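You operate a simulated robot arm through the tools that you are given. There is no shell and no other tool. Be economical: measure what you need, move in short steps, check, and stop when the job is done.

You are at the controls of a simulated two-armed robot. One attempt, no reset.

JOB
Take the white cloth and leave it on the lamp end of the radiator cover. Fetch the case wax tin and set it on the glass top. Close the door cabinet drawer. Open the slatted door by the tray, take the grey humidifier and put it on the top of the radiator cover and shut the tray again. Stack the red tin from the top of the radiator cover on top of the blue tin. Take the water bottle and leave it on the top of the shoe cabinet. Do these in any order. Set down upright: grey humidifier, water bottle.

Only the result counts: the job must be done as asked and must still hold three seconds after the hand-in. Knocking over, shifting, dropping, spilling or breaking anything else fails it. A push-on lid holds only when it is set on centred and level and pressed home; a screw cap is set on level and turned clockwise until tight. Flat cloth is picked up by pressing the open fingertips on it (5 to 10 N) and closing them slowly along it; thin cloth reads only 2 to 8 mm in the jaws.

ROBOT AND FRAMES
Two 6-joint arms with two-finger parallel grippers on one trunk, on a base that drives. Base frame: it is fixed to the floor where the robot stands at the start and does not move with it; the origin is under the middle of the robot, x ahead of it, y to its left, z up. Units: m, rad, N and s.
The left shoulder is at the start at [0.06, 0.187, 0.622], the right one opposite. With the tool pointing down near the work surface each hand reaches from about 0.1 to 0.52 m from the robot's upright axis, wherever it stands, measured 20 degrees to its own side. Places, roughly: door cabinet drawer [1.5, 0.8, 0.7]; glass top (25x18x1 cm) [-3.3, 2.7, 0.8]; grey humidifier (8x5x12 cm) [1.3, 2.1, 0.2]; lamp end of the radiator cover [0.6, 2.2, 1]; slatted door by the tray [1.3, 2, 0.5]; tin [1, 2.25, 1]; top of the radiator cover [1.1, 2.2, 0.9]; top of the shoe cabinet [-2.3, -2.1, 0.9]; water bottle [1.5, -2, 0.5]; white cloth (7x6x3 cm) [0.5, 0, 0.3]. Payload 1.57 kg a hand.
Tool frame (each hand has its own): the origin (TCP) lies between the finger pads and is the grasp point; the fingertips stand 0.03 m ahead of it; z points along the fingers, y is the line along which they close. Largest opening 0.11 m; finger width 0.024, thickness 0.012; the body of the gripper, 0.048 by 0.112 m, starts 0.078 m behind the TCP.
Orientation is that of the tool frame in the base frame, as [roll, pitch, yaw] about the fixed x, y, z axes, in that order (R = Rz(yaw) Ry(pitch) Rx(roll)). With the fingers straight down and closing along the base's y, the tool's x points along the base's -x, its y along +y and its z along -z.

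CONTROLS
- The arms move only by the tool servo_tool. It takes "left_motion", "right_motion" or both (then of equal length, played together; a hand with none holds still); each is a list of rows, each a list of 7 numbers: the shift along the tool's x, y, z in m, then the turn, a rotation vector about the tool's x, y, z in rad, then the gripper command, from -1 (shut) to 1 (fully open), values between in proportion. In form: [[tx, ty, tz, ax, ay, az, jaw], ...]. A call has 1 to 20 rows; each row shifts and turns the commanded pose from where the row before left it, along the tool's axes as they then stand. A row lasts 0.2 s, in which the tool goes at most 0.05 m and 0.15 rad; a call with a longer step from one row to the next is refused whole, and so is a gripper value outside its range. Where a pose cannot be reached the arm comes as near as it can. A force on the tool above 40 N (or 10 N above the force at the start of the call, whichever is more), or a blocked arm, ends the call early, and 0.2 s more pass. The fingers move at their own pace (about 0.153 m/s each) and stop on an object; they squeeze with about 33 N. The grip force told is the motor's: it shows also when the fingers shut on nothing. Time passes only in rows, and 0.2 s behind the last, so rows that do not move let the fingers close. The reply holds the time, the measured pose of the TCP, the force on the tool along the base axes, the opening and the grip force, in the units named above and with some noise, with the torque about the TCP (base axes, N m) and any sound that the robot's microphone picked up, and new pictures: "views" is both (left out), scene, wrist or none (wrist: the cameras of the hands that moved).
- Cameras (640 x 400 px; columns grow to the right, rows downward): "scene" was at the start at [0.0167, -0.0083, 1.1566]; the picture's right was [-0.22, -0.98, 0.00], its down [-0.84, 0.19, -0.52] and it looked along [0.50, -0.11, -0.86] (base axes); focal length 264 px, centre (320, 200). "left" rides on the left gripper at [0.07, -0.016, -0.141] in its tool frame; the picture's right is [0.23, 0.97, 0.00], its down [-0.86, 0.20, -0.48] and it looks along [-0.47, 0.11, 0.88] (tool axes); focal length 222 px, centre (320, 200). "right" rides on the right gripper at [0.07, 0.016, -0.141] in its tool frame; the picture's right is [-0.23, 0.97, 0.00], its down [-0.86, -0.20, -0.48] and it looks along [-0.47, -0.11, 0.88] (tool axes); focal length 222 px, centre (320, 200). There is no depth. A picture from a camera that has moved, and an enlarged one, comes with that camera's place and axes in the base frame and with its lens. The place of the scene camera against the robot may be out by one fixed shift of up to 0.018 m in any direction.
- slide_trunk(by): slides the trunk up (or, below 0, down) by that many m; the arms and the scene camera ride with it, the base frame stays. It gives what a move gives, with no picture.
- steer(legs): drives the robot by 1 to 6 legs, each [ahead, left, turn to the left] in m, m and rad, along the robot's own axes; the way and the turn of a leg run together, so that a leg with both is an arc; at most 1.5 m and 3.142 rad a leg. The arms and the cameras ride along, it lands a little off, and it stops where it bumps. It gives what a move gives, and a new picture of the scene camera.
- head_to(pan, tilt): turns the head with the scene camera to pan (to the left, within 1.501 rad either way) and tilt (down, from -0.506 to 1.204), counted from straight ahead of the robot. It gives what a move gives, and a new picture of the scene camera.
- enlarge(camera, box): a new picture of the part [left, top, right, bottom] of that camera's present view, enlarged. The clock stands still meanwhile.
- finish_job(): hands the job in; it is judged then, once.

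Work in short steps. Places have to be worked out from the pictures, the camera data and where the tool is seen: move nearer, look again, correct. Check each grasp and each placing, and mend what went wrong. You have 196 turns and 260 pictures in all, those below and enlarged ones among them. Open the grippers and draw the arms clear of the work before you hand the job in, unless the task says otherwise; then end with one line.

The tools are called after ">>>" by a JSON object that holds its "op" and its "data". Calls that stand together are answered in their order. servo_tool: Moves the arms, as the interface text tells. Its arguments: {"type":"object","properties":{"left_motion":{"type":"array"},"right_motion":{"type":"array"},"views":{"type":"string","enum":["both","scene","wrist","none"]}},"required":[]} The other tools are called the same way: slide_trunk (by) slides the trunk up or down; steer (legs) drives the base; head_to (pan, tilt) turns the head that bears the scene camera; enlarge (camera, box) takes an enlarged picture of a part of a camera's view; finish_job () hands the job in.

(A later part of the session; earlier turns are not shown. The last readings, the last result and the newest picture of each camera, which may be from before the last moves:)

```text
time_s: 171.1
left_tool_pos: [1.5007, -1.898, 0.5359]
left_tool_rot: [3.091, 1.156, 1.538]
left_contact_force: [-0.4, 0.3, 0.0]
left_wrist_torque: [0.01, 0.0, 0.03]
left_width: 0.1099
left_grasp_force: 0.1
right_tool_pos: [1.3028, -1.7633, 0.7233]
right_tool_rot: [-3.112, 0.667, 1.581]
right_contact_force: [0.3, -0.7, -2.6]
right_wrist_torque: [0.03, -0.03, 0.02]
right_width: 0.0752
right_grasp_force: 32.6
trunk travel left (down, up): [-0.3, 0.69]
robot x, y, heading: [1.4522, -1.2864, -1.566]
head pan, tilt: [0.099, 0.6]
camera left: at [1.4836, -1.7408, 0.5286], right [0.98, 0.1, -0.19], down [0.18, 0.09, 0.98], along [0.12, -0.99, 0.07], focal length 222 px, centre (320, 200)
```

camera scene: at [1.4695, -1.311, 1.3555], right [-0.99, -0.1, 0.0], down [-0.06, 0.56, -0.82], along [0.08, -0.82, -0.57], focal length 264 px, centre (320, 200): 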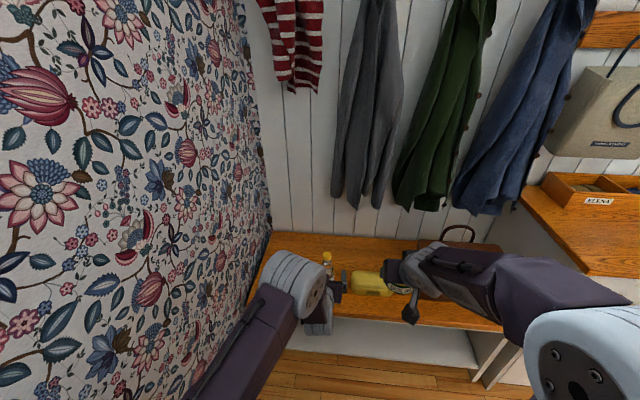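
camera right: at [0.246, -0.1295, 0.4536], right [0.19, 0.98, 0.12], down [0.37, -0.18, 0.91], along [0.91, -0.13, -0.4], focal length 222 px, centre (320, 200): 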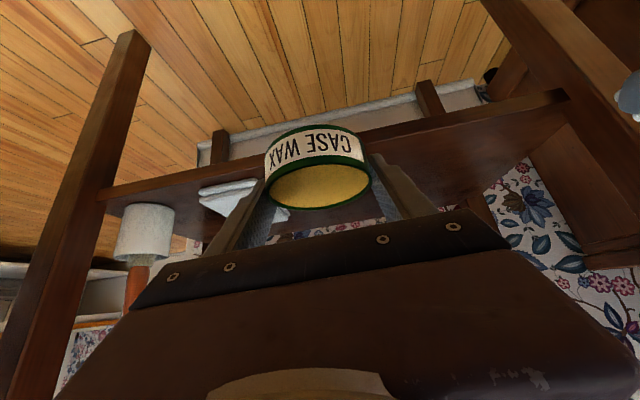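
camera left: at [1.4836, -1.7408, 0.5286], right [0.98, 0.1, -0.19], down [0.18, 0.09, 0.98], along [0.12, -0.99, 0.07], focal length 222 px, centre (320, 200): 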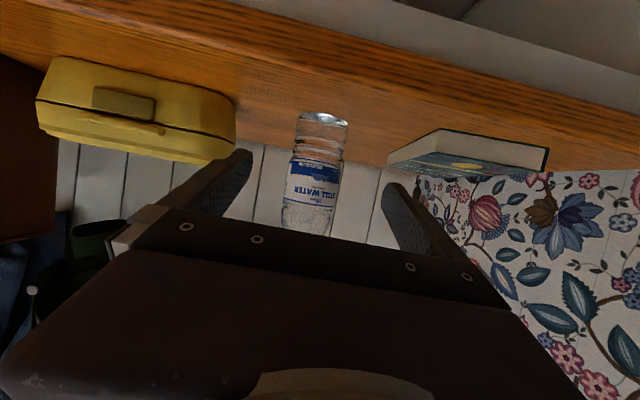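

The bottle is centred between the fingers. Driving ahead 9 cm, then closing.

>>> {"op": "steer", "data": {"legs": [[0.088, 0, 0]]}}

>>> {"op": "servo_tool", "data": {"left_motion": [[0, 0, 0, 0, 0, 0, 0.6], [0, 0, 0, 0, 0, 0, 0.2], [0, 0, 0, 0, 0, 0, -0.2], [0, 0, 0, 0, 0, 0, -1], [0, 0, 0, 0, 0, 0, -1]], "views": "wrist"}}

```text
time_s: 172.2
left_tool_pos: [1.5022, -1.9877, 0.5361]
left_tool_rot: [3.091, 1.152, 1.537]
left_contact_force: [0.7, -0.1, -0.8]
left_wrist_torque: [-0.01, 0.0, 0.01]
left_width: 0.1099
left_grasp_force: 0.1
right_tool_pos: [1.303, -1.8513, 0.7229]
right_tool_rot: [-3.111, 0.666, 1.579]
right_contact_force: [-0.2, 0.0, -2.6]
right_wrist_torque: [0.02, 0.0, 0.0]
right_width: 0.0749
right_grasp_force: 32.8
trunk travel left (down, up): [-0.3, 0.69]
robot x, y, heading: [1.446, -1.3778, -1.571]
head pan, tilt: [0.099, 0.6]
camera scene: at [1.4678, -1.3999, 1.2405], right [-0.99, -0.1, 0.0], down [-0.06, 0.56, -0.82], along [0.08, -0.82, -0.57], focal length 264 px, centre (320, 200)
```

scene: 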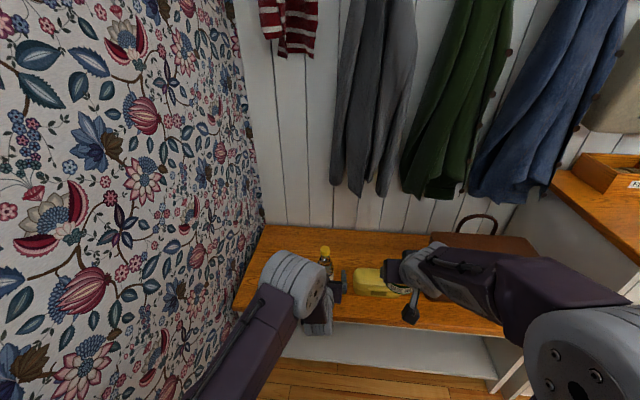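

```text
time_s: 173.4
left_tool_pos: [1.502, -1.9861, 0.5361]
left_tool_rot: [3.09, 1.155, 1.536]
left_contact_force: [-0.8, -0.5, 0.2]
left_wrist_torque: [-0.03, 0.2, -0.01]
left_width: 0.0566
left_grasp_force: 33.0
right_tool_pos: [1.3026, -1.8514, 0.724]
right_tool_rot: [-3.113, 0.669, 1.579]
right_contact_force: [-0.8, 0.6, -3.4]
right_wrist_torque: [-0.02, -0.02, 0.0]
right_width: 0.0751
right_grasp_force: 33.6
trunk travel left (down, up): [-0.3, 0.69]
robot x, y, heading: [1.4515, -1.3807, -1.572]
head pan, tilt: [0.099, 0.6]
camera left: at [1.4835, -1.8285, 0.5287], right [0.98, 0.1, -0.19], down [0.18, 0.09, 0.98], along [0.12, -0.99, 0.07], focal length 222 px, centre (320, 200)
```

left: 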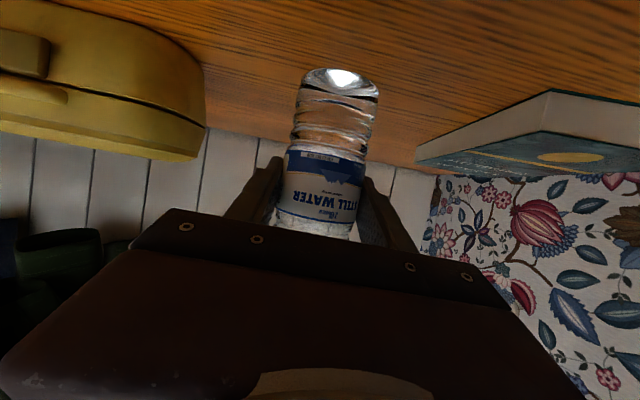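

Bottle gripped (56.6 mm). Lifting with the trunk, backing out, then raising further.

>>> {"op": "slide_trunk", "data": {"by": 0.08}}

>>> {"op": "steer", "data": {"legs": [[-0.5, 0, 0]]}}

>>> {"op": "slide_trunk", "data": {"by": 0.4}}

>>> {"op": "steer", "data": {"legs": [[0, -1.5, 0], [0, -1.5, 0], [0, -0.7, 0]]}}

```text
time_s: 174.5
left_tool_pos: [1.5014, -1.9859, 0.6168]
left_tool_rot: [3.092, 1.153, 1.536]
left_contact_force: [0.8, 0.4, -3.8]
left_wrist_torque: [-0.01, 0.02, 0.02]
left_width: 0.0564
left_grasp_force: 32.5
right_tool_pos: [1.3024, -1.8501, 0.8037]
right_tool_rot: [-3.114, 0.667, 1.579]
right_contact_force: [-0.3, -1.1, -3.0]
right_wrist_torque: [-0.01, 0.01, -0.01]
right_width: 0.075
right_grasp_force: 32.8
trunk travel left (down, up): [-0.38, 0.61]
robot x, y, heading: [1.4494, -1.3763, -1.568]
head pan, tilt: [0.099, 0.6]
```

```text
time_s: 177.4
left_tool_pos: [1.4953, -1.4941, 0.6163]
left_tool_rot: [3.091, 1.154, 1.523]
left_contact_force: [-0.5, 0.0, -3.3]
left_wrist_torque: [0.01, -0.01, 0.02]
left_width: 0.0561
left_grasp_force: 33.3
right_tool_pos: [1.2983, -1.3556, 0.8037]
right_tool_rot: [-3.112, 0.667, 1.565]
right_contact_force: [0.4, 0.0, -4.2]
right_wrist_torque: [0.03, -0.05, -0.02]
right_width: 0.0749
right_grasp_force: 32.8
trunk travel left (down, up): [-0.38, 0.61]
robot x, y, heading: [1.4521, -0.884, -1.582]
head pan, tilt: [0.099, 0.6]
camera scene: at [1.47, -0.9056, 1.3205], right [-1.0, -0.09, 0.0], down [-0.05, 0.56, -0.82], along [0.07, -0.82, -0.57], focal length 264 px, centre (320, 200)
```

scene: 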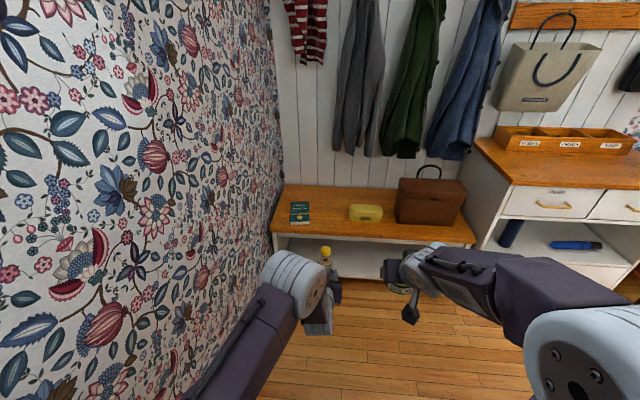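

```text
time_s: 181.3
left_tool_pos: [1.4947, -1.4931, 1.016]
left_tool_rot: [3.092, 1.154, 1.521]
left_contact_force: [0.0, 1.1, -3.2]
left_wrist_torque: [0.01, 0.01, 0.03]
left_width: 0.0564
left_grasp_force: 32.9
right_tool_pos: [1.2977, -1.3556, 1.2037]
right_tool_rot: [-3.113, 0.667, 1.565]
right_contact_force: [0.8, 0.4, -2.6]
right_wrist_torque: [0.02, -0.01, -0.01]
right_width: 0.0749
right_grasp_force: 32.9
trunk travel left (down, up): [-0.78, 0.21]
robot x, y, heading: [1.4475, -0.8827, -1.586]
head pan, tilt: [0.099, 0.6]
```

```text
time_s: 199.1
left_tool_pos: [-2.2242, -1.3589, 1.0144]
left_tool_rot: [3.093, 1.153, 1.459]
left_contact_force: [0.5, 0.4, -3.5]
left_wrist_torque: [0.04, -0.03, -0.02]
left_width: 0.0563
left_grasp_force: 32.8
right_tool_pos: [-2.4119, -1.2091, 1.2031]
right_tool_rot: [-3.11, 0.667, 1.503]
right_contact_force: [0.8, 0.6, -2.4]
right_wrist_torque: [0.02, 0.01, -0.05]
right_width: 0.0752
right_grasp_force: 32.9
trunk travel left (down, up): [-0.78, 0.21]
robot x, y, heading: [-2.2309, -0.7433, -1.643]
head pan, tilt: [0.099, 0.6]
camera scene: at [-2.2116, -0.7712, 1.7205], right [-1.0, -0.02, 0.0], down [-0.01, 0.57, -0.82], along [0.02, -0.82, -0.57], focal length 264 px, centre (320, 200)
```

scene: 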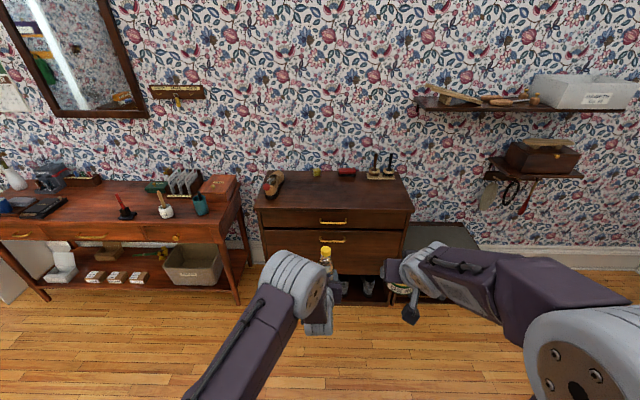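

Shoe cabinet top front edge is at about y≈-1.87, with x -2.67…-1.85. I'll raise a bit for margin, straighten and approach.

>>> {"op": "slide_trunk", "data": {"by": 0.06}}

>>> {"op": "steer", "data": {"legs": [[0.36, 0, 0.072]]}}

>>> {"op": "servo_tool", "data": {"left_motion": [[0, 0, 0, 0, 0, 0, -1]], "views": "wrist"}}

```text
time_s: 200.1
left_tool_pos: [-2.2248, -1.3595, 1.0747]
left_tool_rot: [3.091, 1.152, 1.46]
left_contact_force: [0.1, 0.4, -2.9]
left_wrist_torque: [0.03, 0.05, 0.01]
left_width: 0.0561
left_grasp_force: 33.1
right_tool_pos: [-2.4129, -1.2079, 1.2616]
right_tool_rot: [-3.113, 0.667, 1.501]
right_contact_force: [-0.4, 0.5, -3.1]
right_wrist_torque: [-0.02, 0.01, 0.02]
right_width: 0.0748
right_grasp_force: 32.8
trunk travel left (down, up): [-0.84, 0.15]
robot x, y, heading: [-2.2243, -0.746, -1.651]
head pan, tilt: [0.099, 0.6]
```

```text
time_s: 202.4
left_tool_pos: [-2.2005, -1.7107, 1.0762]
left_tool_rot: [3.089, 1.154, 1.524]
left_contact_force: [0.9, 0.6, -3.6]
left_wrist_torque: [0.02, 0.0, -0.04]
left_width: 0.0562
left_grasp_force: 33.0
right_tool_pos: [-2.3977, -1.5726, 1.2642]
right_tool_rot: [-3.113, 0.669, 1.568]
right_contact_force: [0.6, -1.0, -2.0]
right_wrist_torque: [0.02, -0.02, -0.01]
right_width: 0.0751
right_grasp_force: 33.1
trunk travel left (down, up): [-0.84, 0.15]
robot x, y, heading: [-2.2462, -1.1034, -1.584]
head pan, tilt: [0.099, 0.6]
camera scene: at [-2.2263, -1.122, 1.7806], right [-1.0, -0.09, 0.0], down [-0.05, 0.56, -0.83], along [0.07, -0.82, -0.56], focal length 264 px, centre (320, 200)
```

scene: 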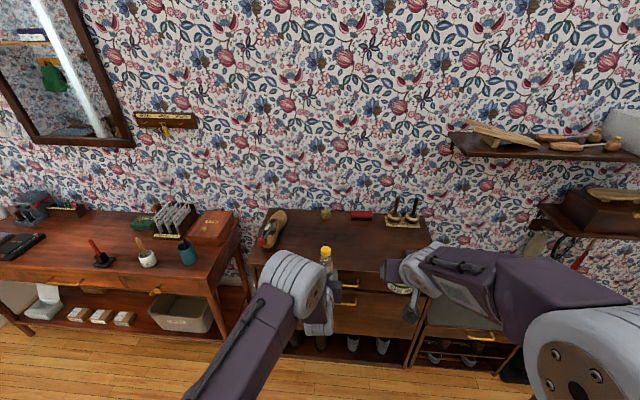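

```text
time_s: 202.8
left_tool_pos: [-2.1998, -1.7121, 1.074]
left_tool_rot: [3.091, 1.153, 1.523]
left_contact_force: [0.0, 0.1, -4.2]
left_wrist_torque: [0.06, 0.01, -0.04]
left_width: 0.0561
left_grasp_force: 32.9
right_tool_pos: [-2.3974, -1.5738, 1.2641]
right_tool_rot: [-3.111, 0.667, 1.567]
right_contact_force: [1.0, -0.2, -3.1]
right_wrist_torque: [-0.01, 0.02, -0.01]
right_width: 0.0752
right_grasp_force: 32.9
trunk travel left (down, up): [-0.84, 0.15]
robot x, y, heading: [-2.2412, -1.1015, -1.585]
head pan, tilt: [0.099, 0.6]
camera left: at [-2.2159, -1.5541, 1.0681], right [0.98, 0.09, -0.19], down [0.18, 0.09, 0.98], along [0.11, -0.99, 0.07], focal length 222 px, centre (320, 200)
```

left: 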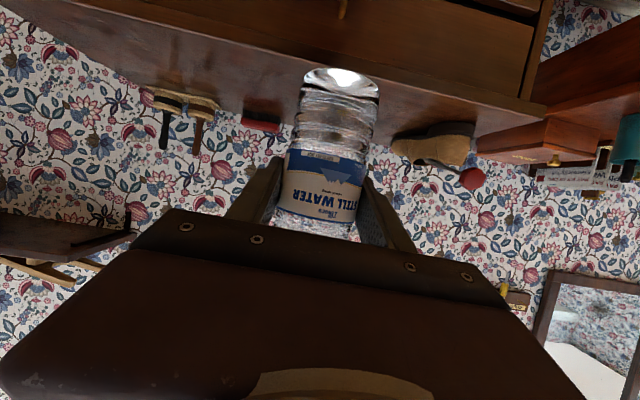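

The cabinet top works out at z≈0.89. Driving ahead 0.27 to bring the bottle over (-2.2,-1.98).

>>> {"op": "steer", "data": {"legs": [[0.27, 0, 0.012]]}}

>>> {"op": "slide_trunk", "data": {"by": -0.075}}

>>> {"op": "servo_tool", "data": {"left_motion": [[0, 0, 0, 0, 0, 0, -1]], "views": "wrist"}}

```text
time_s: 204.7
left_tool_pos: [-2.1882, -1.98, 1.0767]
left_tool_rot: [3.09, 1.153, 1.544]
left_contact_force: [0.7, 0.7, -4.1]
left_wrist_torque: [0.02, 0.0, -0.01]
left_width: 0.0563
left_grasp_force: 32.6
right_tool_pos: [-2.3884, -1.8467, 1.2649]
right_tool_rot: [-3.112, 0.668, 1.587]
right_contact_force: [-0.1, 0.0, -3.8]
right_wrist_torque: [0.01, 0.02, 0.0]
right_width: 0.075
right_grasp_force: 32.9
trunk travel left (down, up): [-0.84, 0.15]
robot x, y, heading: [-2.2426, -1.3697, -1.564]
head pan, tilt: [0.099, 0.6]
camera scene: at [-2.2259, -1.3927, 1.7806], right [-0.99, -0.11, 0.0], down [-0.06, 0.56, -0.83], along [0.09, -0.82, -0.56], focal length 264 px, centre (320, 200)
```

scene: 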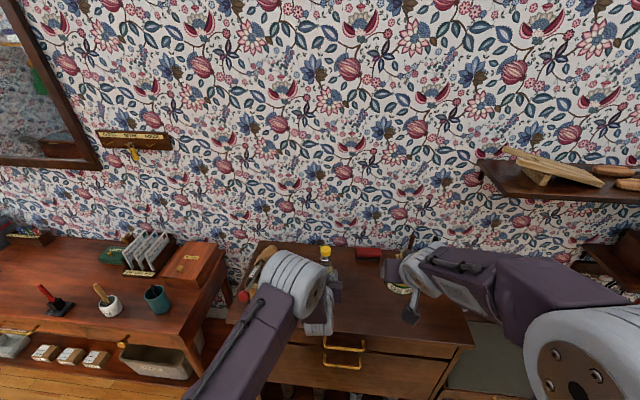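

```text
time_s: 205.8
left_tool_pos: [-2.1884, -1.9817, 1.001]
left_tool_rot: [3.089, 1.153, 1.542]
left_contact_force: [-0.9, 0.7, -3.5]
left_wrist_torque: [0.01, 0.01, -0.01]
left_width: 0.0564
left_grasp_force: 32.8
right_tool_pos: [-2.388, -1.846, 1.1897]
right_tool_rot: [-3.111, 0.667, 1.588]
right_contact_force: [-0.7, 0.5, -3.5]
right_wrist_torque: [0.01, -0.04, 0.0]
right_width: 0.0752
right_grasp_force: 32.5
trunk travel left (down, up): [-0.765, 0.225]
robot x, y, heading: [-2.2461, -1.3722, -1.563]
head pan, tilt: [0.099, 0.6]
```

```text
time_s: 206.2
left_tool_pos: [-2.1886, -1.9818, 1.0005]
left_tool_rot: [3.091, 1.151, 1.542]
left_contact_force: [0.1, 0.6, -3.5]
left_wrist_torque: [0.03, -0.01, 0.0]
left_width: 0.0562
left_grasp_force: 33.0
right_tool_pos: [-2.3877, -1.8483, 1.1876]
right_tool_rot: [-3.111, 0.667, 1.586]
right_contact_force: [-0.2, 0.5, -3.5]
right_wrist_torque: [0.0, -0.03, 0.01]
right_width: 0.075
right_grasp_force: 32.7
trunk travel left (down, up): [-0.765, 0.225]
robot x, y, heading: [-2.2433, -1.3728, -1.56]
head pan, tilt: [0.099, 0.6]
camera left: at [-2.2071, -1.8246, 0.9931], right [0.98, 0.11, -0.19], down [0.18, 0.09, 0.98], along [0.13, -0.99, 0.07], focal length 222 px, centre (320, 200)
```

left: 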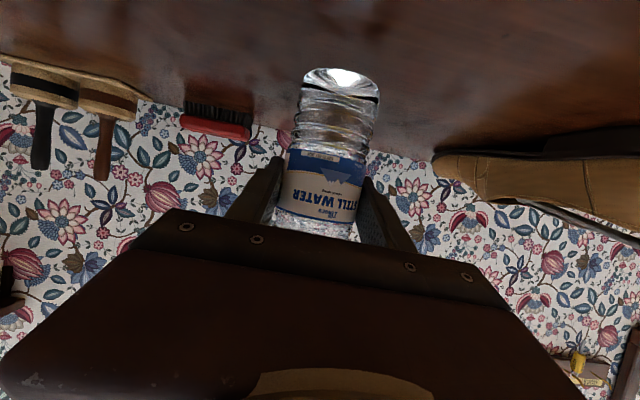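

Clear around. Lowering further in small steps.

>>> {"op": "slide_trunk", "data": {"by": -0.016}}

>>> {"op": "slide_trunk", "data": {"by": -0.008}}

```text
time_s: 206.8
left_tool_pos: [-2.1887, -1.9826, 0.9842]
left_tool_rot: [3.088, 1.151, 1.543]
left_contact_force: [-0.5, -1.1, -3.4]
left_wrist_torque: [0.01, 0.01, -0.01]
left_width: 0.0563
left_grasp_force: 33.1
right_tool_pos: [-2.3879, -1.8464, 1.1735]
right_tool_rot: [-3.112, 0.667, 1.586]
right_contact_force: [0.1, 0.7, -2.3]
right_wrist_torque: [0.02, -0.01, -0.03]
right_width: 0.0751
right_grasp_force: 32.7
trunk travel left (down, up): [-0.749, 0.241]
robot x, y, heading: [-2.2448, -1.3741, -1.563]
head pan, tilt: [0.099, 0.6]
```

```text
time_s: 207.4
left_tool_pos: [-2.1878, -1.983, 0.9773]
left_tool_rot: [3.091, 1.155, 1.543]
left_contact_force: [-0.2, 0.2, -0.4]
left_wrist_torque: [-0.07, 0.08, 0.01]
left_width: 0.0561
left_grasp_force: 33.0
right_tool_pos: [-2.3883, -1.8471, 1.165]
right_tool_rot: [-3.112, 0.667, 1.588]
right_contact_force: [0.2, 0.8, -2.9]
right_wrist_torque: [0.05, 0.0, -0.03]
right_width: 0.0751
right_grasp_force: 32.5
trunk travel left (down, up): [-0.741, 0.249]
robot x, y, heading: [-2.2436, -1.3729, -1.562]
head pan, tilt: [0.099, 0.6]
```

Force has dropped from -3.5 to about 0 N, so it is just touching. A hair lower, then release.

>>> {"op": "slide_trunk", "data": {"by": -0.003}}

>>> {"op": "servo_tool", "data": {"left_motion": [[0, 0, 0, 0, 0, 0, -0.3], [0, 0, 0, 0, 0, 0, 0.2], [0, 0, 0, 0, 0, 0, 1], [0, 0, 0, 0, 0, 0, 1]], "views": "wrist"}}

```text
time_s: 207.9
left_tool_pos: [-2.1871, -1.9807, 0.9764]
left_tool_rot: [3.095, 1.161, 1.547]
left_contact_force: [0.7, -1.7, 13.2]
left_wrist_torque: [-0.07, 0.3, 0.01]
left_width: 0.0564
left_grasp_force: 32.9
right_tool_pos: [-2.3877, -1.8452, 1.1634]
right_tool_rot: [-3.111, 0.67, 1.588]
right_contact_force: [0.2, -0.4, -3.3]
right_wrist_torque: [0.01, 0.01, 0.05]
right_width: 0.0751
right_grasp_force: 33.0
trunk travel left (down, up): [-0.738, 0.252]
robot x, y, heading: [-2.2437, -1.3735, -1.566]
head pan, tilt: [0.099, 0.6]
```

```text
time_s: 208.9
left_tool_pos: [-2.1887, -1.9819, 0.9735]
left_tool_rot: [3.091, 1.152, 1.544]
left_contact_force: [-1.5, 0.4, 0.0]
left_wrist_torque: [0.04, 0.02, 0.0]
left_width: 0.1101
left_grasp_force: 0.0
right_tool_pos: [-2.3894, -1.8461, 1.161]
right_tool_rot: [-3.112, 0.666, 1.588]
right_contact_force: [-0.4, 0.1, -3.9]
right_wrist_torque: [0.03, -0.01, 0.0]
right_width: 0.075
right_grasp_force: 33.1
trunk travel left (down, up): [-0.738, 0.252]
robot x, y, heading: [-2.246, -1.37, -1.554]
head pan, tilt: [0.099, 0.6]
camera left: at [-2.2072, -1.8243, 0.9661], right [0.98, 0.11, -0.19], down [0.18, 0.09, 0.98], along [0.13, -0.99, 0.07], focal length 222 px, centre (320, 200)
```

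left: 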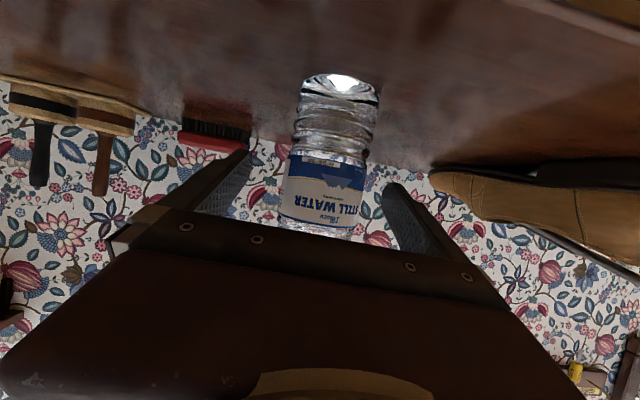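

Released and standing. Backing straight off and checking.

>>> {"op": "steer", "data": {"legs": [[-0.6, 0, 0]]}}

>>> {"op": "enlarge", "data": {"camera": "scene", "box": [230, 140, 440, 290]}}

>>> {"op": "head_to", "data": {"pan": 0.0, "tilt": 0.35}}

>>> {"op": "steer", "data": {"legs": [[0, 0, -1.57]]}}

>>> {"op": "steer", "data": {"legs": [[0, 0, -0.9]]}}

```text
time_s: 212.3
left_tool_pos: [-2.1907, -1.3981, 0.9733]
left_tool_rot: [3.09, 1.152, 1.551]
left_contact_force: [0.4, -0.4, -0.4]
left_wrist_torque: [0.03, 0.01, 0.0]
left_width: 0.1102
left_grasp_force: 0.1
right_tool_pos: [-2.3919, -1.265, 1.1613]
right_tool_rot: [-3.113, 0.666, 1.595]
right_contact_force: [0.3, 0.1, -3.1]
right_wrist_torque: [0.03, 0.01, 0.0]
right_width: 0.0753
right_grasp_force: 32.8
trunk travel left (down, up): [-0.738, 0.252]
robot x, y, heading: [-2.2505, -0.7822, -1.558]
head pan, tilt: [0.099, 0.6]
camera scene: at [-2.2333, -0.8115, 1.6785], right [-0.99, -0.12, 0.0], down [-0.07, 0.56, -0.82], along [0.1, -0.82, -0.57], focal length 264 px, centre (320, 200)
```

scene: 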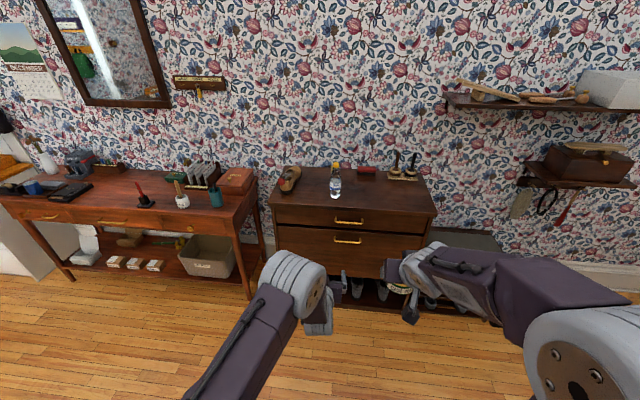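

```text
2.67 times, centred on (335, 215) of scene
camera zoom: at [-2.2333, -0.8115, 1.6785], right [-0.99, -0.12, 0.0], down [-0.07, 0.56, -0.82], along [0.1, -0.82, -0.57], focal length 704 px, centre (280, 160)
```

zoom: 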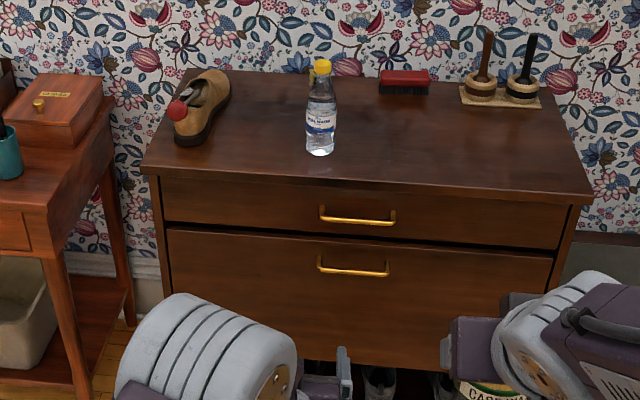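

```text
time_s: 213.0
left_tool_pos: [-2.1909, -1.397, 0.9742]
left_tool_rot: [3.092, 1.153, 1.55]
left_contact_force: [0.2, -0.6, 0.1]
left_wrist_torque: [0.01, 0.0, -0.01]
left_width: 0.1104
left_grasp_force: 0.1
right_tool_pos: [-2.3925, -1.2641, 1.1622]
right_tool_rot: [-3.111, 0.667, 1.593]
right_contact_force: [-0.4, 0.1, -3.0]
right_wrist_torque: [-0.01, 0.02, 0.0]
right_width: 0.075
right_grasp_force: 32.8
trunk travel left (down, up): [-0.738, 0.252]
robot x, y, heading: [-2.2529, -0.7904, -1.551]
head pan, tilt: [0.0, 0.351]
camera scene: at [-2.2419, -0.8155, 1.7012], right [-1.0, -0.02, 0.0], down [-0.01, 0.34, -0.94], along [0.02, -0.94, -0.34], focal length 264 px, centre (320, 200)
```

scene: 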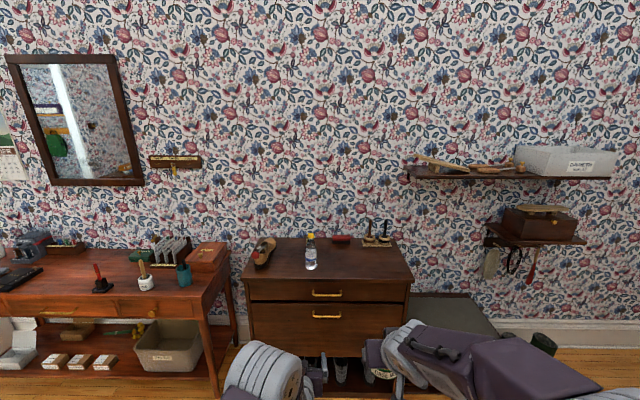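

```text
time_s: 217.3
left_tool_pos: [-2.8625, -0.839, 0.9743]
left_tool_rot: [3.091, 1.153, -0.039]
left_contact_force: [0.1, -0.7, -0.4]
left_wrist_torque: [0.02, 0.01, 0.0]
left_width: 0.11
left_grasp_force: 0.1
right_tool_pos: [-2.7258, -0.6412, 1.1616]
right_tool_rot: [-3.114, 0.666, 0.006]
right_contact_force: [0.0, -0.4, -3.9]
right_wrist_torque: [0.01, -0.01, -0.03]
right_width: 0.0753
right_grasp_force: 33.5
trunk travel left (down, up): [-0.738, 0.252]
robot x, y, heading: [-2.2503, -0.7872, 3.145]
head pan, tilt: [0.0, 0.351]
camera scene: at [-2.2761, -0.7822, 1.7013], right [0.0, 1.0, 0.0], down [0.34, 0.0, -0.94], along [-0.94, 0.0, -0.34], focal length 264 px, centre (320, 200)
```

scene: 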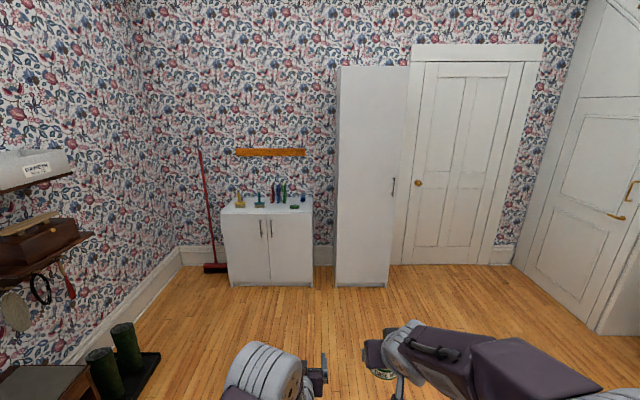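

```text
time_s: 220.1
left_tool_pos: [-2.6644, -0.3377, 0.9733]
left_tool_rot: [3.091, 1.155, -0.951]
left_contact_force: [-0.4, 0.1, -0.3]
left_wrist_torque: [-0.02, 0.02, -0.01]
left_width: 0.1098
left_grasp_force: 0.0
right_tool_pos: [-2.4243, -0.3246, 1.1613]
right_tool_rot: [-3.111, 0.666, -0.908]
right_contact_force: [0.3, -0.1, -2.9]
right_wrist_torque: [-0.01, -0.01, -0.03]
right_width: 0.075
right_grasp_force: 32.7
trunk travel left (down, up): [-0.738, 0.252]
robot x, y, heading: [-2.2537, -0.7883, 2.224]
head pan, tilt: [0.0, 0.351]
camera scene: at [-2.2629, -0.7556, 1.7013], right [0.79, 0.61, 0.0], down [0.21, -0.27, -0.94], along [-0.57, 0.74, -0.34], focal length 264 px, centre (320, 200)
```

scene: 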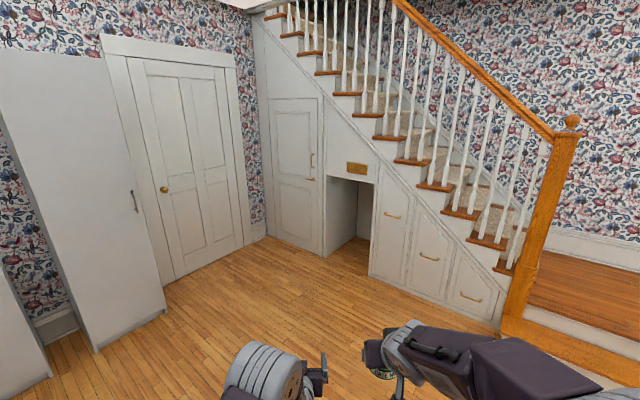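

The bottle stands fine. The stairs block the direct way, so the glass top must be in the room beyond the doorway (x -0.85…0.45, y≈2.4). I'll drive round to the doorway.

>>> {"op": "steer", "data": {"legs": [[0, 0, -0.653], [0.9, -1.05, 0], [0.9, -1.05, 0]]}}

```text
time_s: 235.2
left_tool_pos: [-0.1717, 1.6036, 0.9741]
left_tool_rot: [3.092, 1.153, -1.626]
left_contact_force: [-0.2, 0.0, 0.1]
left_wrist_torque: [0.0, -0.02, -0.05]
left_width: 0.1101
left_grasp_force: 0.2
right_tool_pos: [0.0237, 1.4622, 1.1612]
right_tool_rot: [-3.112, 0.666, -1.582]
right_contact_force: [-0.6, -0.2, -3.0]
right_wrist_torque: [-0.06, 0.02, 0.0]
right_width: 0.0752
right_grasp_force: 33.2
trunk travel left (down, up): [-0.738, 0.252]
robot x, y, heading: [-0.1333, 0.9944, 1.553]
head pan, tilt: [0.0, 0.351]
camera scene: at [-0.1216, 1.0332, 1.7013], right [1.0, -0.02, 0.0], down [-0.01, -0.34, -0.94], along [0.02, 0.94, -0.34], focal length 264 px, centre (320, 200)
```

scene: 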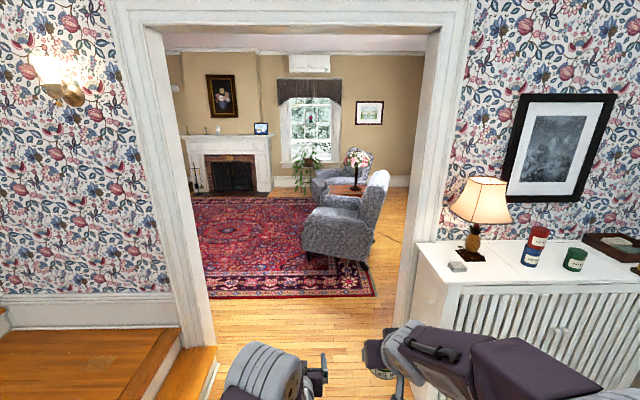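

Doorway ahead is clear. Driving through and looking left.

>>> {"op": "steer", "data": {"legs": [[1.5, 0, 0.018], [0.45, 0, 0]]}}

>>> {"op": "head_to", "data": {"pan": 1.3, "tilt": 0.35}}

```text
time_s: 244.9
left_tool_pos: [-0.151, 3.539, 0.9737]
left_tool_rot: [3.091, 1.154, -1.615]
left_contact_force: [0.6, 0.0, -0.9]
left_wrist_torque: [0.03, 0.03, -0.02]
left_width: 0.1098
left_grasp_force: 0.0
right_tool_pos: [0.0478, 3.4002, 1.1609]
right_tool_rot: [-3.11, 0.666, -1.57]
right_contact_force: [0.6, 1.0, -3.2]
right_wrist_torque: [-0.05, 0.0, 0.01]
right_width: 0.0748
right_grasp_force: 32.9
trunk travel left (down, up): [-0.738, 0.252]
robot x, y, heading: [-0.1056, 2.9283, 1.565]
head pan, tilt: [0.0, 0.351]
camera scene: at [-0.0925, 2.9681, 1.7013], right [1.0, -0.01, 0.0], down [0.0, -0.34, -0.94], along [0.01, 0.94, -0.34], focal length 264 px, centre (320, 200)
```

scene: 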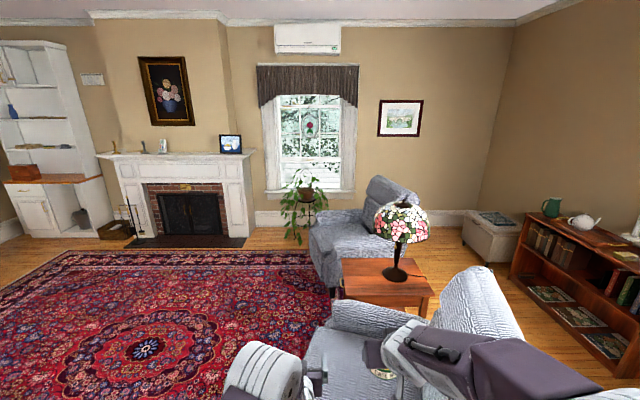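

```text
time_s: 246.4
left_tool_pos: [-0.1486, 3.5388, 0.9751]
left_tool_rot: [3.091, 1.154, -1.616]
left_contact_force: [0.3, 0.4, 0.8]
left_wrist_torque: [-0.01, 0.01, 0.02]
left_width: 0.1102
left_grasp_force: 0.1
right_tool_pos: [0.047, 3.399, 1.1623]
right_tool_rot: [-3.11, 0.667, -1.571]
right_contact_force: [0.0, 0.8, -2.4]
right_wrist_torque: [-0.01, -0.01, -0.01]
right_width: 0.0753
right_grasp_force: 32.8
trunk travel left (down, up): [-0.738, 0.252]
robot x, y, heading: [-0.1004, 2.9307, 1.566]
head pan, tilt: [1.3, 0.351]
camera scene: at [-0.1827, 2.9016, 1.7013], right [0.28, 0.96, 0.0], down [0.33, -0.09, -0.94], along [-0.9, 0.26, -0.34], focal length 264 px, centre (320, 200)
```

scene: 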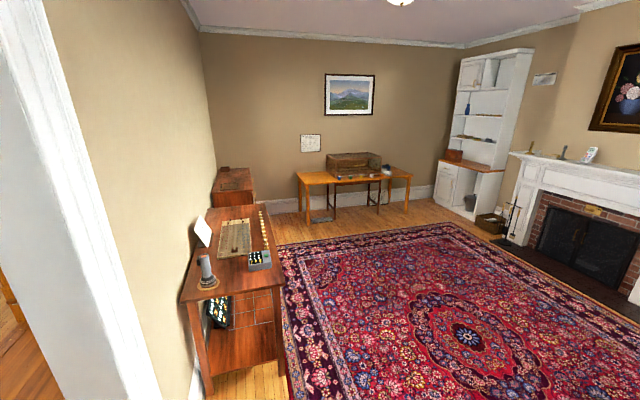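

>>> {"op": "enlarge", "data": {"camera": "scene", "box": [170, 130, 330, 310]}}

```text
2.22 times, centred on (250, 220) of scene
camera zoom: at [-0.1827, 2.9016, 1.7013], right [0.28, 0.96, 0.0], down [0.33, -0.09, -0.94], along [-0.9, 0.26, -0.34], focal length 587 px, centre (476, 156)
```

zoom: 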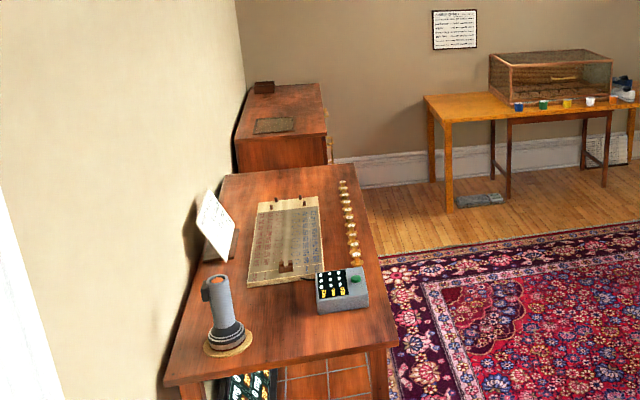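

The glass plate lies on the far cabinet at ≈(-3.3,2.70,0.8). I'll turn west, swing out north onto the rug, drive over, and turn to face that cabinet.

>>> {"op": "steer", "data": {"legs": [[0, 0, 1.575], [1.0, -0.65, 0], [1.5, 0, 0], [0.5, 0, 0], [0, 0, 1.57]]}}

>>> {"op": "head_to", "data": {"pan": -0.15, "tilt": 0.7}}

```text
time_s: 269.9
left_tool_pos: [-3.1464, 2.9937, 0.9741]
left_tool_rot: [3.093, 1.154, 1.496]
left_contact_force: [-0.8, 0.0, -0.1]
left_wrist_torque: [0.01, -0.01, 0.01]
left_width: 0.1102
left_grasp_force: 0.1
right_tool_pos: [-3.3392, 3.1381, 1.1623]
right_tool_rot: [-3.11, 0.668, 1.541]
right_contact_force: [-0.6, -0.7, -2.4]
right_wrist_torque: [0.03, 0.0, 0.0]
right_width: 0.0751
right_grasp_force: 33.2
trunk travel left (down, up): [-0.738, 0.252]
robot x, y, heading: [-3.1761, 3.6072, -1.605]
head pan, tilt: [1.3, 0.351]
camera scene: at [-3.0743, 3.6431, 1.7013], right [-0.3, -0.95, 0.0], down [-0.33, 0.1, -0.94], along [0.9, -0.28, -0.34], focal length 264 px, centre (320, 200)
```

scene: 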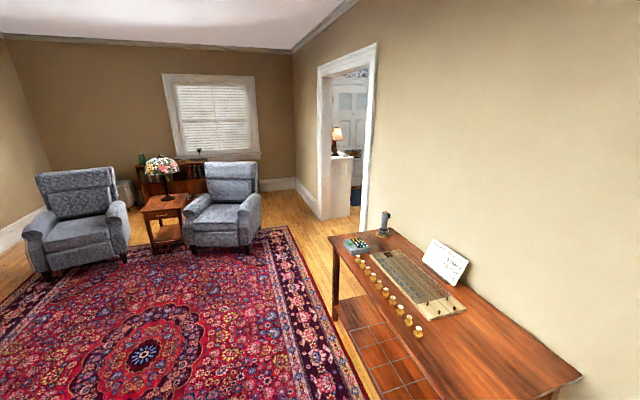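

```text
time_s: 271.5
left_tool_pos: [-3.148, 2.9939, 0.9744]
left_tool_rot: [3.09, 1.153, 1.496]
left_contact_force: [-0.4, 0.2, 0.5]
left_wrist_torque: [-0.02, 0.02, 0.0]
left_width: 0.1098
left_grasp_force: 0.1
right_tool_pos: [-3.3413, 3.1386, 1.1617]
right_tool_rot: [-3.11, 0.668, 1.541]
right_contact_force: [0.0, 0.6, -2.7]
right_wrist_torque: [0.04, 0.01, 0.0]
right_width: 0.0752
right_grasp_force: 32.5
trunk travel left (down, up): [-0.738, 0.252]
robot x, y, heading: [-3.1732, 3.6022, -1.605]
head pan, tilt: [-0.15, 0.7]
camera scene: at [-3.1787, 3.5878, 1.6699], right [-0.98, 0.19, 0.0], down [0.12, 0.63, -0.76], along [-0.14, -0.75, -0.64], focal length 264 px, centre (320, 200)
```

scene: 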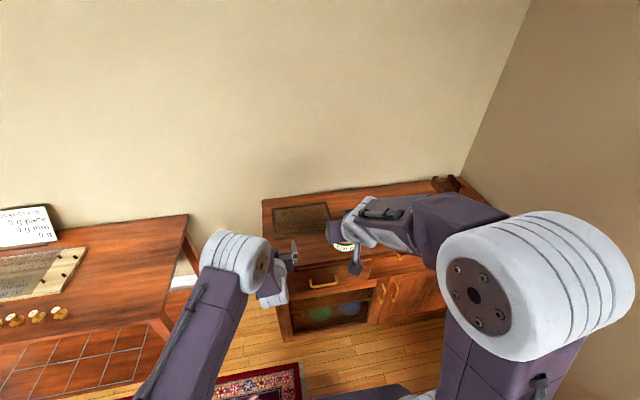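

>>> {"op": "enlarge", "data": {"camera": "scene", "box": [250, 170, 380, 270]}}

```text
4.00 times, centred on (315, 220) of scene
camera zoom: at [-3.1787, 3.5878, 1.6699], right [-0.98, 0.19, 0.0], down [0.12, 0.63, -0.76], along [-0.14, -0.75, -0.64], focal length 1056 px, centre (340, 120)
```

zoom: 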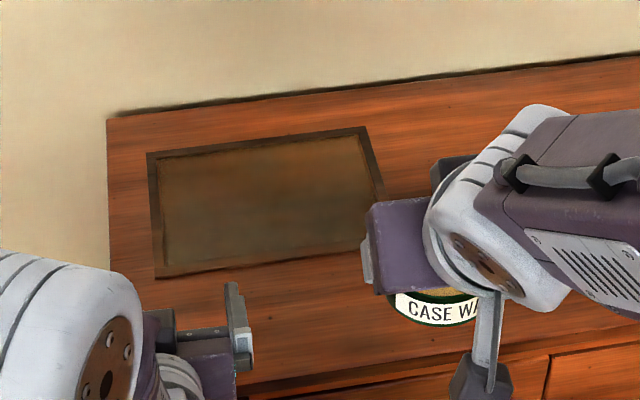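

Plate confirmed, centre ≈(-3.25,2.70). I'll drive closer with a small left shift and straighten.

>>> {"op": "steer", "data": {"legs": [[0.27, 0.07, 0.034]]}}

>>> {"op": "servo_tool", "data": {"right_motion": [[0.018, 0, 0.023, 0, 0, 0, -1], [0.025, 0, 0.031, 0, 0, 0, -1], [0.025, 0, 0.031, 0, 0, 0, -1], [0.025, 0, 0.031, 0, 0, 0, -1], [0, 0, 0, 0, 0, 0, -1]], "views": "both"}}

```text
time_s: 273.5
left_tool_pos: [-3.0506, 2.7269, 0.974]
left_tool_rot: [3.091, 1.155, 1.543]
left_contact_force: [0.1, -0.9, 0.5]
left_wrist_torque: [-0.01, -0.01, -0.01]
left_width: 0.11
left_grasp_force: 0.1
right_tool_pos: [-3.2516, 2.8609, 1.1619]
right_tool_rot: [-3.112, 0.668, 1.588]
right_contact_force: [-0.3, -0.2, -3.5]
right_wrist_torque: [0.06, -0.02, 0.02]
right_width: 0.0749
right_grasp_force: 32.9
trunk travel left (down, up): [-0.738, 0.252]
robot x, y, heading: [-3.1129, 3.333, -1.559]
head pan, tilt: [-0.15, 0.7]
camera scene: at [-3.1115, 3.3183, 1.6699], right [-0.99, 0.14, 0.0], down [0.09, 0.64, -0.77], along [-0.11, -0.76, -0.64], focal length 264 px, centre (320, 200)
```

scene: 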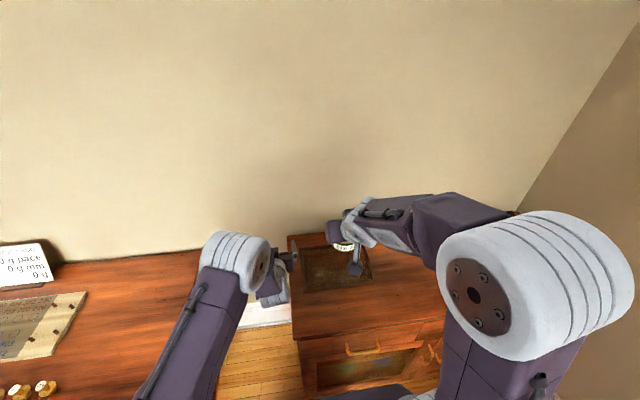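

```text
time_s: 274.7
left_tool_pos: [-3.0529, 2.7264, 0.9742]
left_tool_rot: [3.09, 1.153, 1.544]
left_contact_force: [0.4, 1.1, -0.2]
left_wrist_torque: [-0.02, 0.02, 0.01]
left_width: 0.11
left_grasp_force: 0.1
right_tool_pos: [-3.2546, 2.8594, 1.0145]
right_tool_rot: [-3.112, 0.667, 1.591]
right_contact_force: [0.0, 0.3, -3.6]
right_wrist_torque: [0.03, -0.02, 0.03]
right_width: 0.0751
right_grasp_force: 33.5
trunk travel left (down, up): [-0.738, 0.252]
robot x, y, heading: [-3.1083, 3.335, -1.56]
head pan, tilt: [-0.15, 0.7]
camera scene: at [-3.1112, 3.3175, 1.6699], right [-0.99, 0.14, 0.0], down [0.09, 0.64, -0.77], along [-0.11, -0.76, -0.64], focal length 264 px, centre (320, 200)
camera right: at [-3.2345, 3.0018, 1.08], right [0.98, -0.18, 0.12], down [-0.18, -0.38, 0.91], along [-0.12, -0.91, -0.4], focal length 222 px, centre (320, 200)
```

scene: 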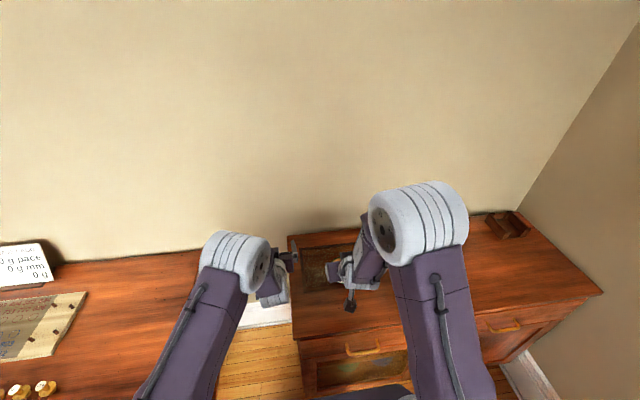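
right: 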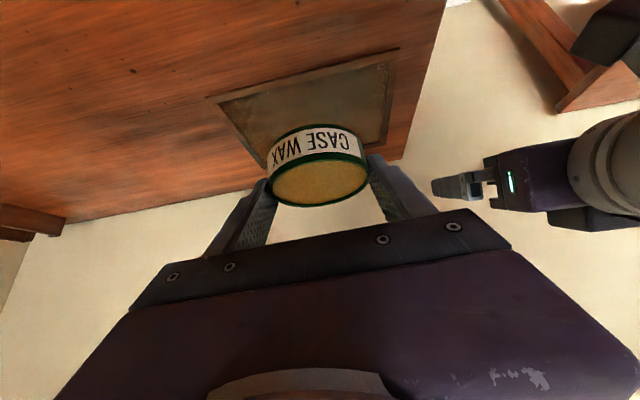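

Plate spans x -3.40…-3.14, y 2.605…2.805, with its centre at (-3.268,2.705). I'll move the tin over the centre, staying high.

>>> {"op": "servo_tool", "data": {"right_motion": [[-0.005, -0.0018, 0.0409, 0, 0, 0, -1], [-0.005, -0.0018, 0.0409, 0, 0, 0, -1], [-0.005, -0.0018, 0.0409, 0, 0, 0, -1], [-0.005, -0.0018, 0.0409, 0, 0, 0, -1], [-0.005, -0.0018, 0.0409, 0, 0, 0, -1], [0, 0, 0, 0, 0, 0, -1]], "views": "wrist"}}

```text
time_s: 276.1
left_tool_pos: [-3.0523, 2.7258, 0.9741]
left_tool_rot: [3.091, 1.155, 1.541]
left_contact_force: [0.4, -0.8, -0.1]
left_wrist_torque: [0.05, 0.0, 0.0]
left_width: 0.1102
left_grasp_force: 0.0
right_tool_pos: [-3.2668, 2.7113, 0.8661]
right_tool_rot: [-3.11, 0.664, 1.589]
right_contact_force: [0.5, 0.3, -2.6]
right_wrist_torque: [0.01, 0.0, 0.03]
right_width: 0.0754
right_grasp_force: 33.0
trunk travel left (down, up): [-0.738, 0.252]
robot x, y, heading: [-3.1084, 3.3341, -1.568]
head pan, tilt: [-0.15, 0.7]
camera right: at [-3.2489, 2.8532, 0.9331], right [0.98, -0.18, 0.12], down [-0.18, -0.38, 0.91], along [-0.12, -0.91, -0.4], focal length 222 px, centre (320, 200)
```

right: 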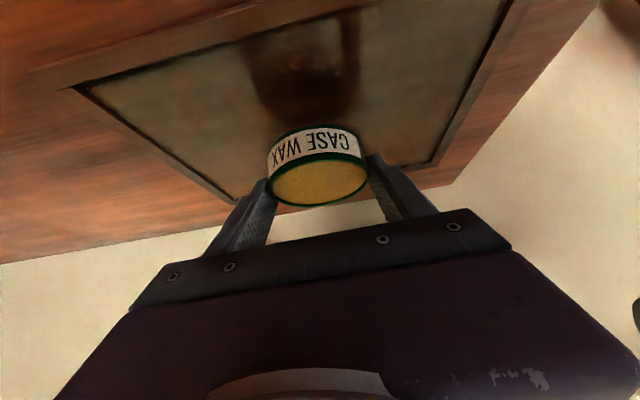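

Centred (its reflection is visible in the glass). Lowering gently.

>>> {"op": "servo_tool", "data": {"right_motion": [[0.0025, 0, 0.0031, 0, 0, 0, -1], [0.0025, 0, 0.0031, 0, 0, 0, -1], [0.0025, 0, 0.0031, 0, 0, 0, -1]], "views": "wrist"}}

```text
time_s: 276.9
left_tool_pos: [-3.0509, 2.726, 0.9731]
left_tool_rot: [3.088, 1.152, 1.541]
left_contact_force: [-1.1, -0.2, -0.4]
left_wrist_torque: [-0.02, 0.0, -0.03]
left_width: 0.1103
left_grasp_force: 0.1
right_tool_pos: [-3.2679, 2.714, 0.8555]
right_tool_rot: [-3.107, 0.662, 1.588]
right_contact_force: [0.4, -0.4, -3.3]
right_wrist_torque: [0.03, -0.03, 0.04]
right_width: 0.0754
right_grasp_force: 32.9
trunk travel left (down, up): [-0.738, 0.252]
robot x, y, heading: [-3.1045, 3.3339, -1.566]
head pan, tilt: [-0.15, 0.7]
camera right: at [-3.2488, 2.8556, 0.922], right [0.98, -0.18, 0.11], down [-0.18, -0.38, 0.91], along [-0.12, -0.91, -0.4], focal length 222 px, centre (320, 200)
```

right: 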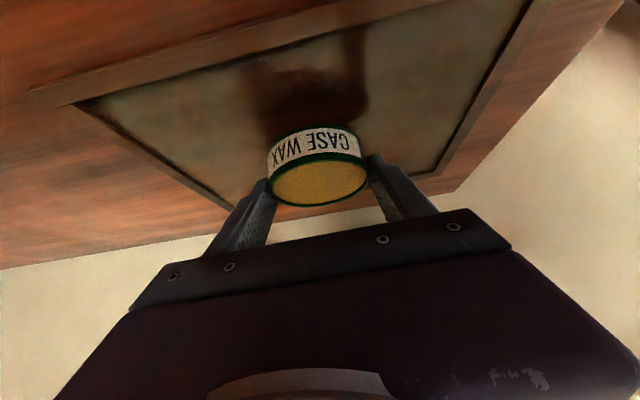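

>>> {"op": "servo_tool", "data": {"right_motion": [[0.0025, 0, 0.0031, 0, 0, 0, -1], [0.0019, 0, 0.0023, 0, 0, 0, -1]], "views": "none"}}

>>> {"op": "servo_tool", "data": {"right_motion": [[0.0019, 0, 0.0023, 0, 0, 0, -1]], "views": "none"}}

```text
time_s: 277.5
left_tool_pos: [-3.0515, 2.7261, 0.9742]
left_tool_rot: [3.09, 1.152, 1.544]
left_contact_force: [-0.3, -0.4, 0.3]
left_wrist_torque: [0.0, 0.0, 0.0]
left_width: 0.11
left_grasp_force: 0.0
right_tool_pos: [-3.2672, 2.7135, 0.8489]
right_tool_rot: [-3.105, 0.663, 1.587]
right_contact_force: [0.1, -0.4, -2.8]
right_wrist_torque: [0.0, 0.01, 0.05]
right_width: 0.0753
right_grasp_force: 33.0
trunk travel left (down, up): [-0.738, 0.252]
robot x, y, heading: [-3.1117, 3.3352, -1.562]
head pan, tilt: [-0.15, 0.7]
```

```text
time_s: 277.9
left_tool_pos: [-3.0508, 2.7266, 0.9746]
left_tool_rot: [3.09, 1.153, 1.542]
left_contact_force: [-0.9, 0.7, 0.1]
left_wrist_torque: [0.02, 0.0, 0.0]
left_width: 0.1098
left_grasp_force: 0.0
right_tool_pos: [-3.2673, 2.7143, 0.8453]
right_tool_rot: [-3.105, 0.664, 1.588]
right_contact_force: [0.0, -0.5, -3.0]
right_wrist_torque: [0.01, -0.03, 0.01]
right_width: 0.075
right_grasp_force: 32.8
trunk travel left (down, up): [-0.738, 0.252]
robot x, y, heading: [-3.1108, 3.3377, -1.565]
head pan, tilt: [-0.15, 0.7]
```

Still no contact; continuing in 3 mm steps.

>>> {"op": "servo_tool", "data": {"right_motion": [[0.0019, 0, 0.0023, 0, 0, 0, -1]], "views": "none"}}

>>> {"op": "servo_tool", "data": {"right_motion": [[0.0019, 0, 0.0023, 0, 0, 0, -1]], "views": "wrist"}}

```text
time_s: 278.3
left_tool_pos: [-3.0525, 2.7268, 0.9758]
left_tool_rot: [3.089, 1.154, 1.543]
left_contact_force: [-0.2, -0.5, 0.2]
left_wrist_torque: [-0.02, 0.02, 0.01]
left_width: 0.11
left_grasp_force: 0.1
right_tool_pos: [-3.2679, 2.7143, 0.8453]
right_tool_rot: [-3.103, 0.672, 1.586]
right_contact_force: [-1.0, -0.1, 7.8]
right_wrist_torque: [-0.17, -0.33, -0.01]
right_width: 0.075
right_grasp_force: 32.9
trunk travel left (down, up): [-0.738, 0.252]
robot x, y, heading: [-3.1078, 3.3364, -1.556]
head pan, tilt: [-0.15, 0.7]
```

```text
time_s: 278.7
left_tool_pos: [-3.0505, 2.7288, 0.9758]
left_tool_rot: [3.092, 1.155, 1.542]
left_contact_force: [0.3, -0.7, -0.3]
left_wrist_torque: [0.0, 0.03, -0.02]
left_width: 0.11
left_grasp_force: 0.0
right_tool_pos: [-3.2676, 2.7149, 0.8438]
right_tool_rot: [-3.102, 0.674, 1.586]
right_contact_force: [-2.5, -0.8, 23.3]
right_wrist_torque: [-0.27, -0.82, -0.09]
right_width: 0.075
right_grasp_force: 33.0
trunk travel left (down, up): [-0.738, 0.252]
robot x, y, heading: [-3.1092, 3.3353, -1.561]
head pan, tilt: [-0.15, 0.7]
camera right: at [-3.2477, 2.8578, 0.9098], right [0.98, -0.19, 0.11], down [-0.18, -0.37, 0.91], along [-0.13, -0.91, -0.39], focal length 222 px, centre (320, 200)
```

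right: 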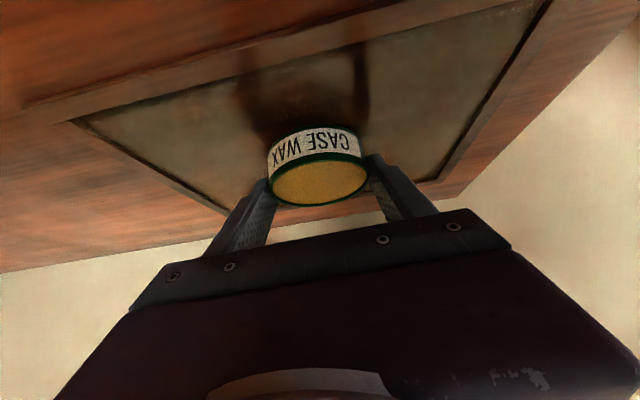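

Contact (23 N). Easing up 3 mm, opening, and withdrawing along the finger axis.

>>> {"op": "servo_tool", "data": {"right_motion": [[-0.0025, 0, -0.003, 0, 0, 0, -1], [0, 0, 0, 0, 0, 0, 0.0], [0, 0, 0, 0, 0, 0, 0.6], [0, 0, 0, 0, 0, 0, 0.9], [0, 0, -0.02, 0, 0, 0, 0.9], [0, 0, -0.04, 0, 0, 0, 0.9], [0, 0, -0.05, 0, 0, 0, 0.9], [0, 0, -0.05, 0, 0, 0, 0.9], [0, 0, 0, 0, 0, 0, 0.9]], "views": "wrist"}}

```text
time_s: 280.7
left_tool_pos: [-3.0526, 2.7257, 0.9741]
left_tool_rot: [3.09, 1.15, 1.542]
left_contact_force: [0.3, 0.5, -0.1]
left_wrist_torque: [-0.01, -0.01, 0.04]
left_width: 0.1099
left_grasp_force: 0.0
right_tool_pos: [-3.2599, 2.8124, 0.9712]
right_tool_rot: [-3.102, 0.664, 1.589]
right_contact_force: [-0.2, -0.3, 0.5]
right_wrist_torque: [0.04, 0.0, 0.0]
right_width: 0.1045
right_grasp_force: 0.1
right hand out of reach, approached as far as the arm can: row 6
trunk travel left (down, up): [-0.738, 0.252]
robot x, y, heading: [-3.11, 3.335, -1.559]
head pan, tilt: [-0.15, 0.7]
camera right: at [-3.2394, 2.9544, 1.0376], right [0.98, -0.19, 0.11], down [-0.17, -0.38, 0.91], along [-0.13, -0.91, -0.4], focal length 222 px, centre (320, 200)
```

right: 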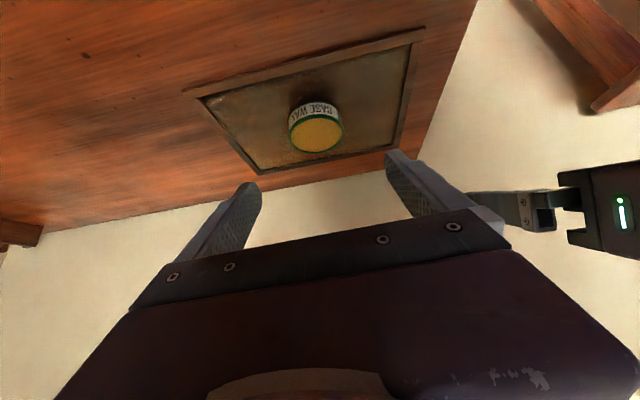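

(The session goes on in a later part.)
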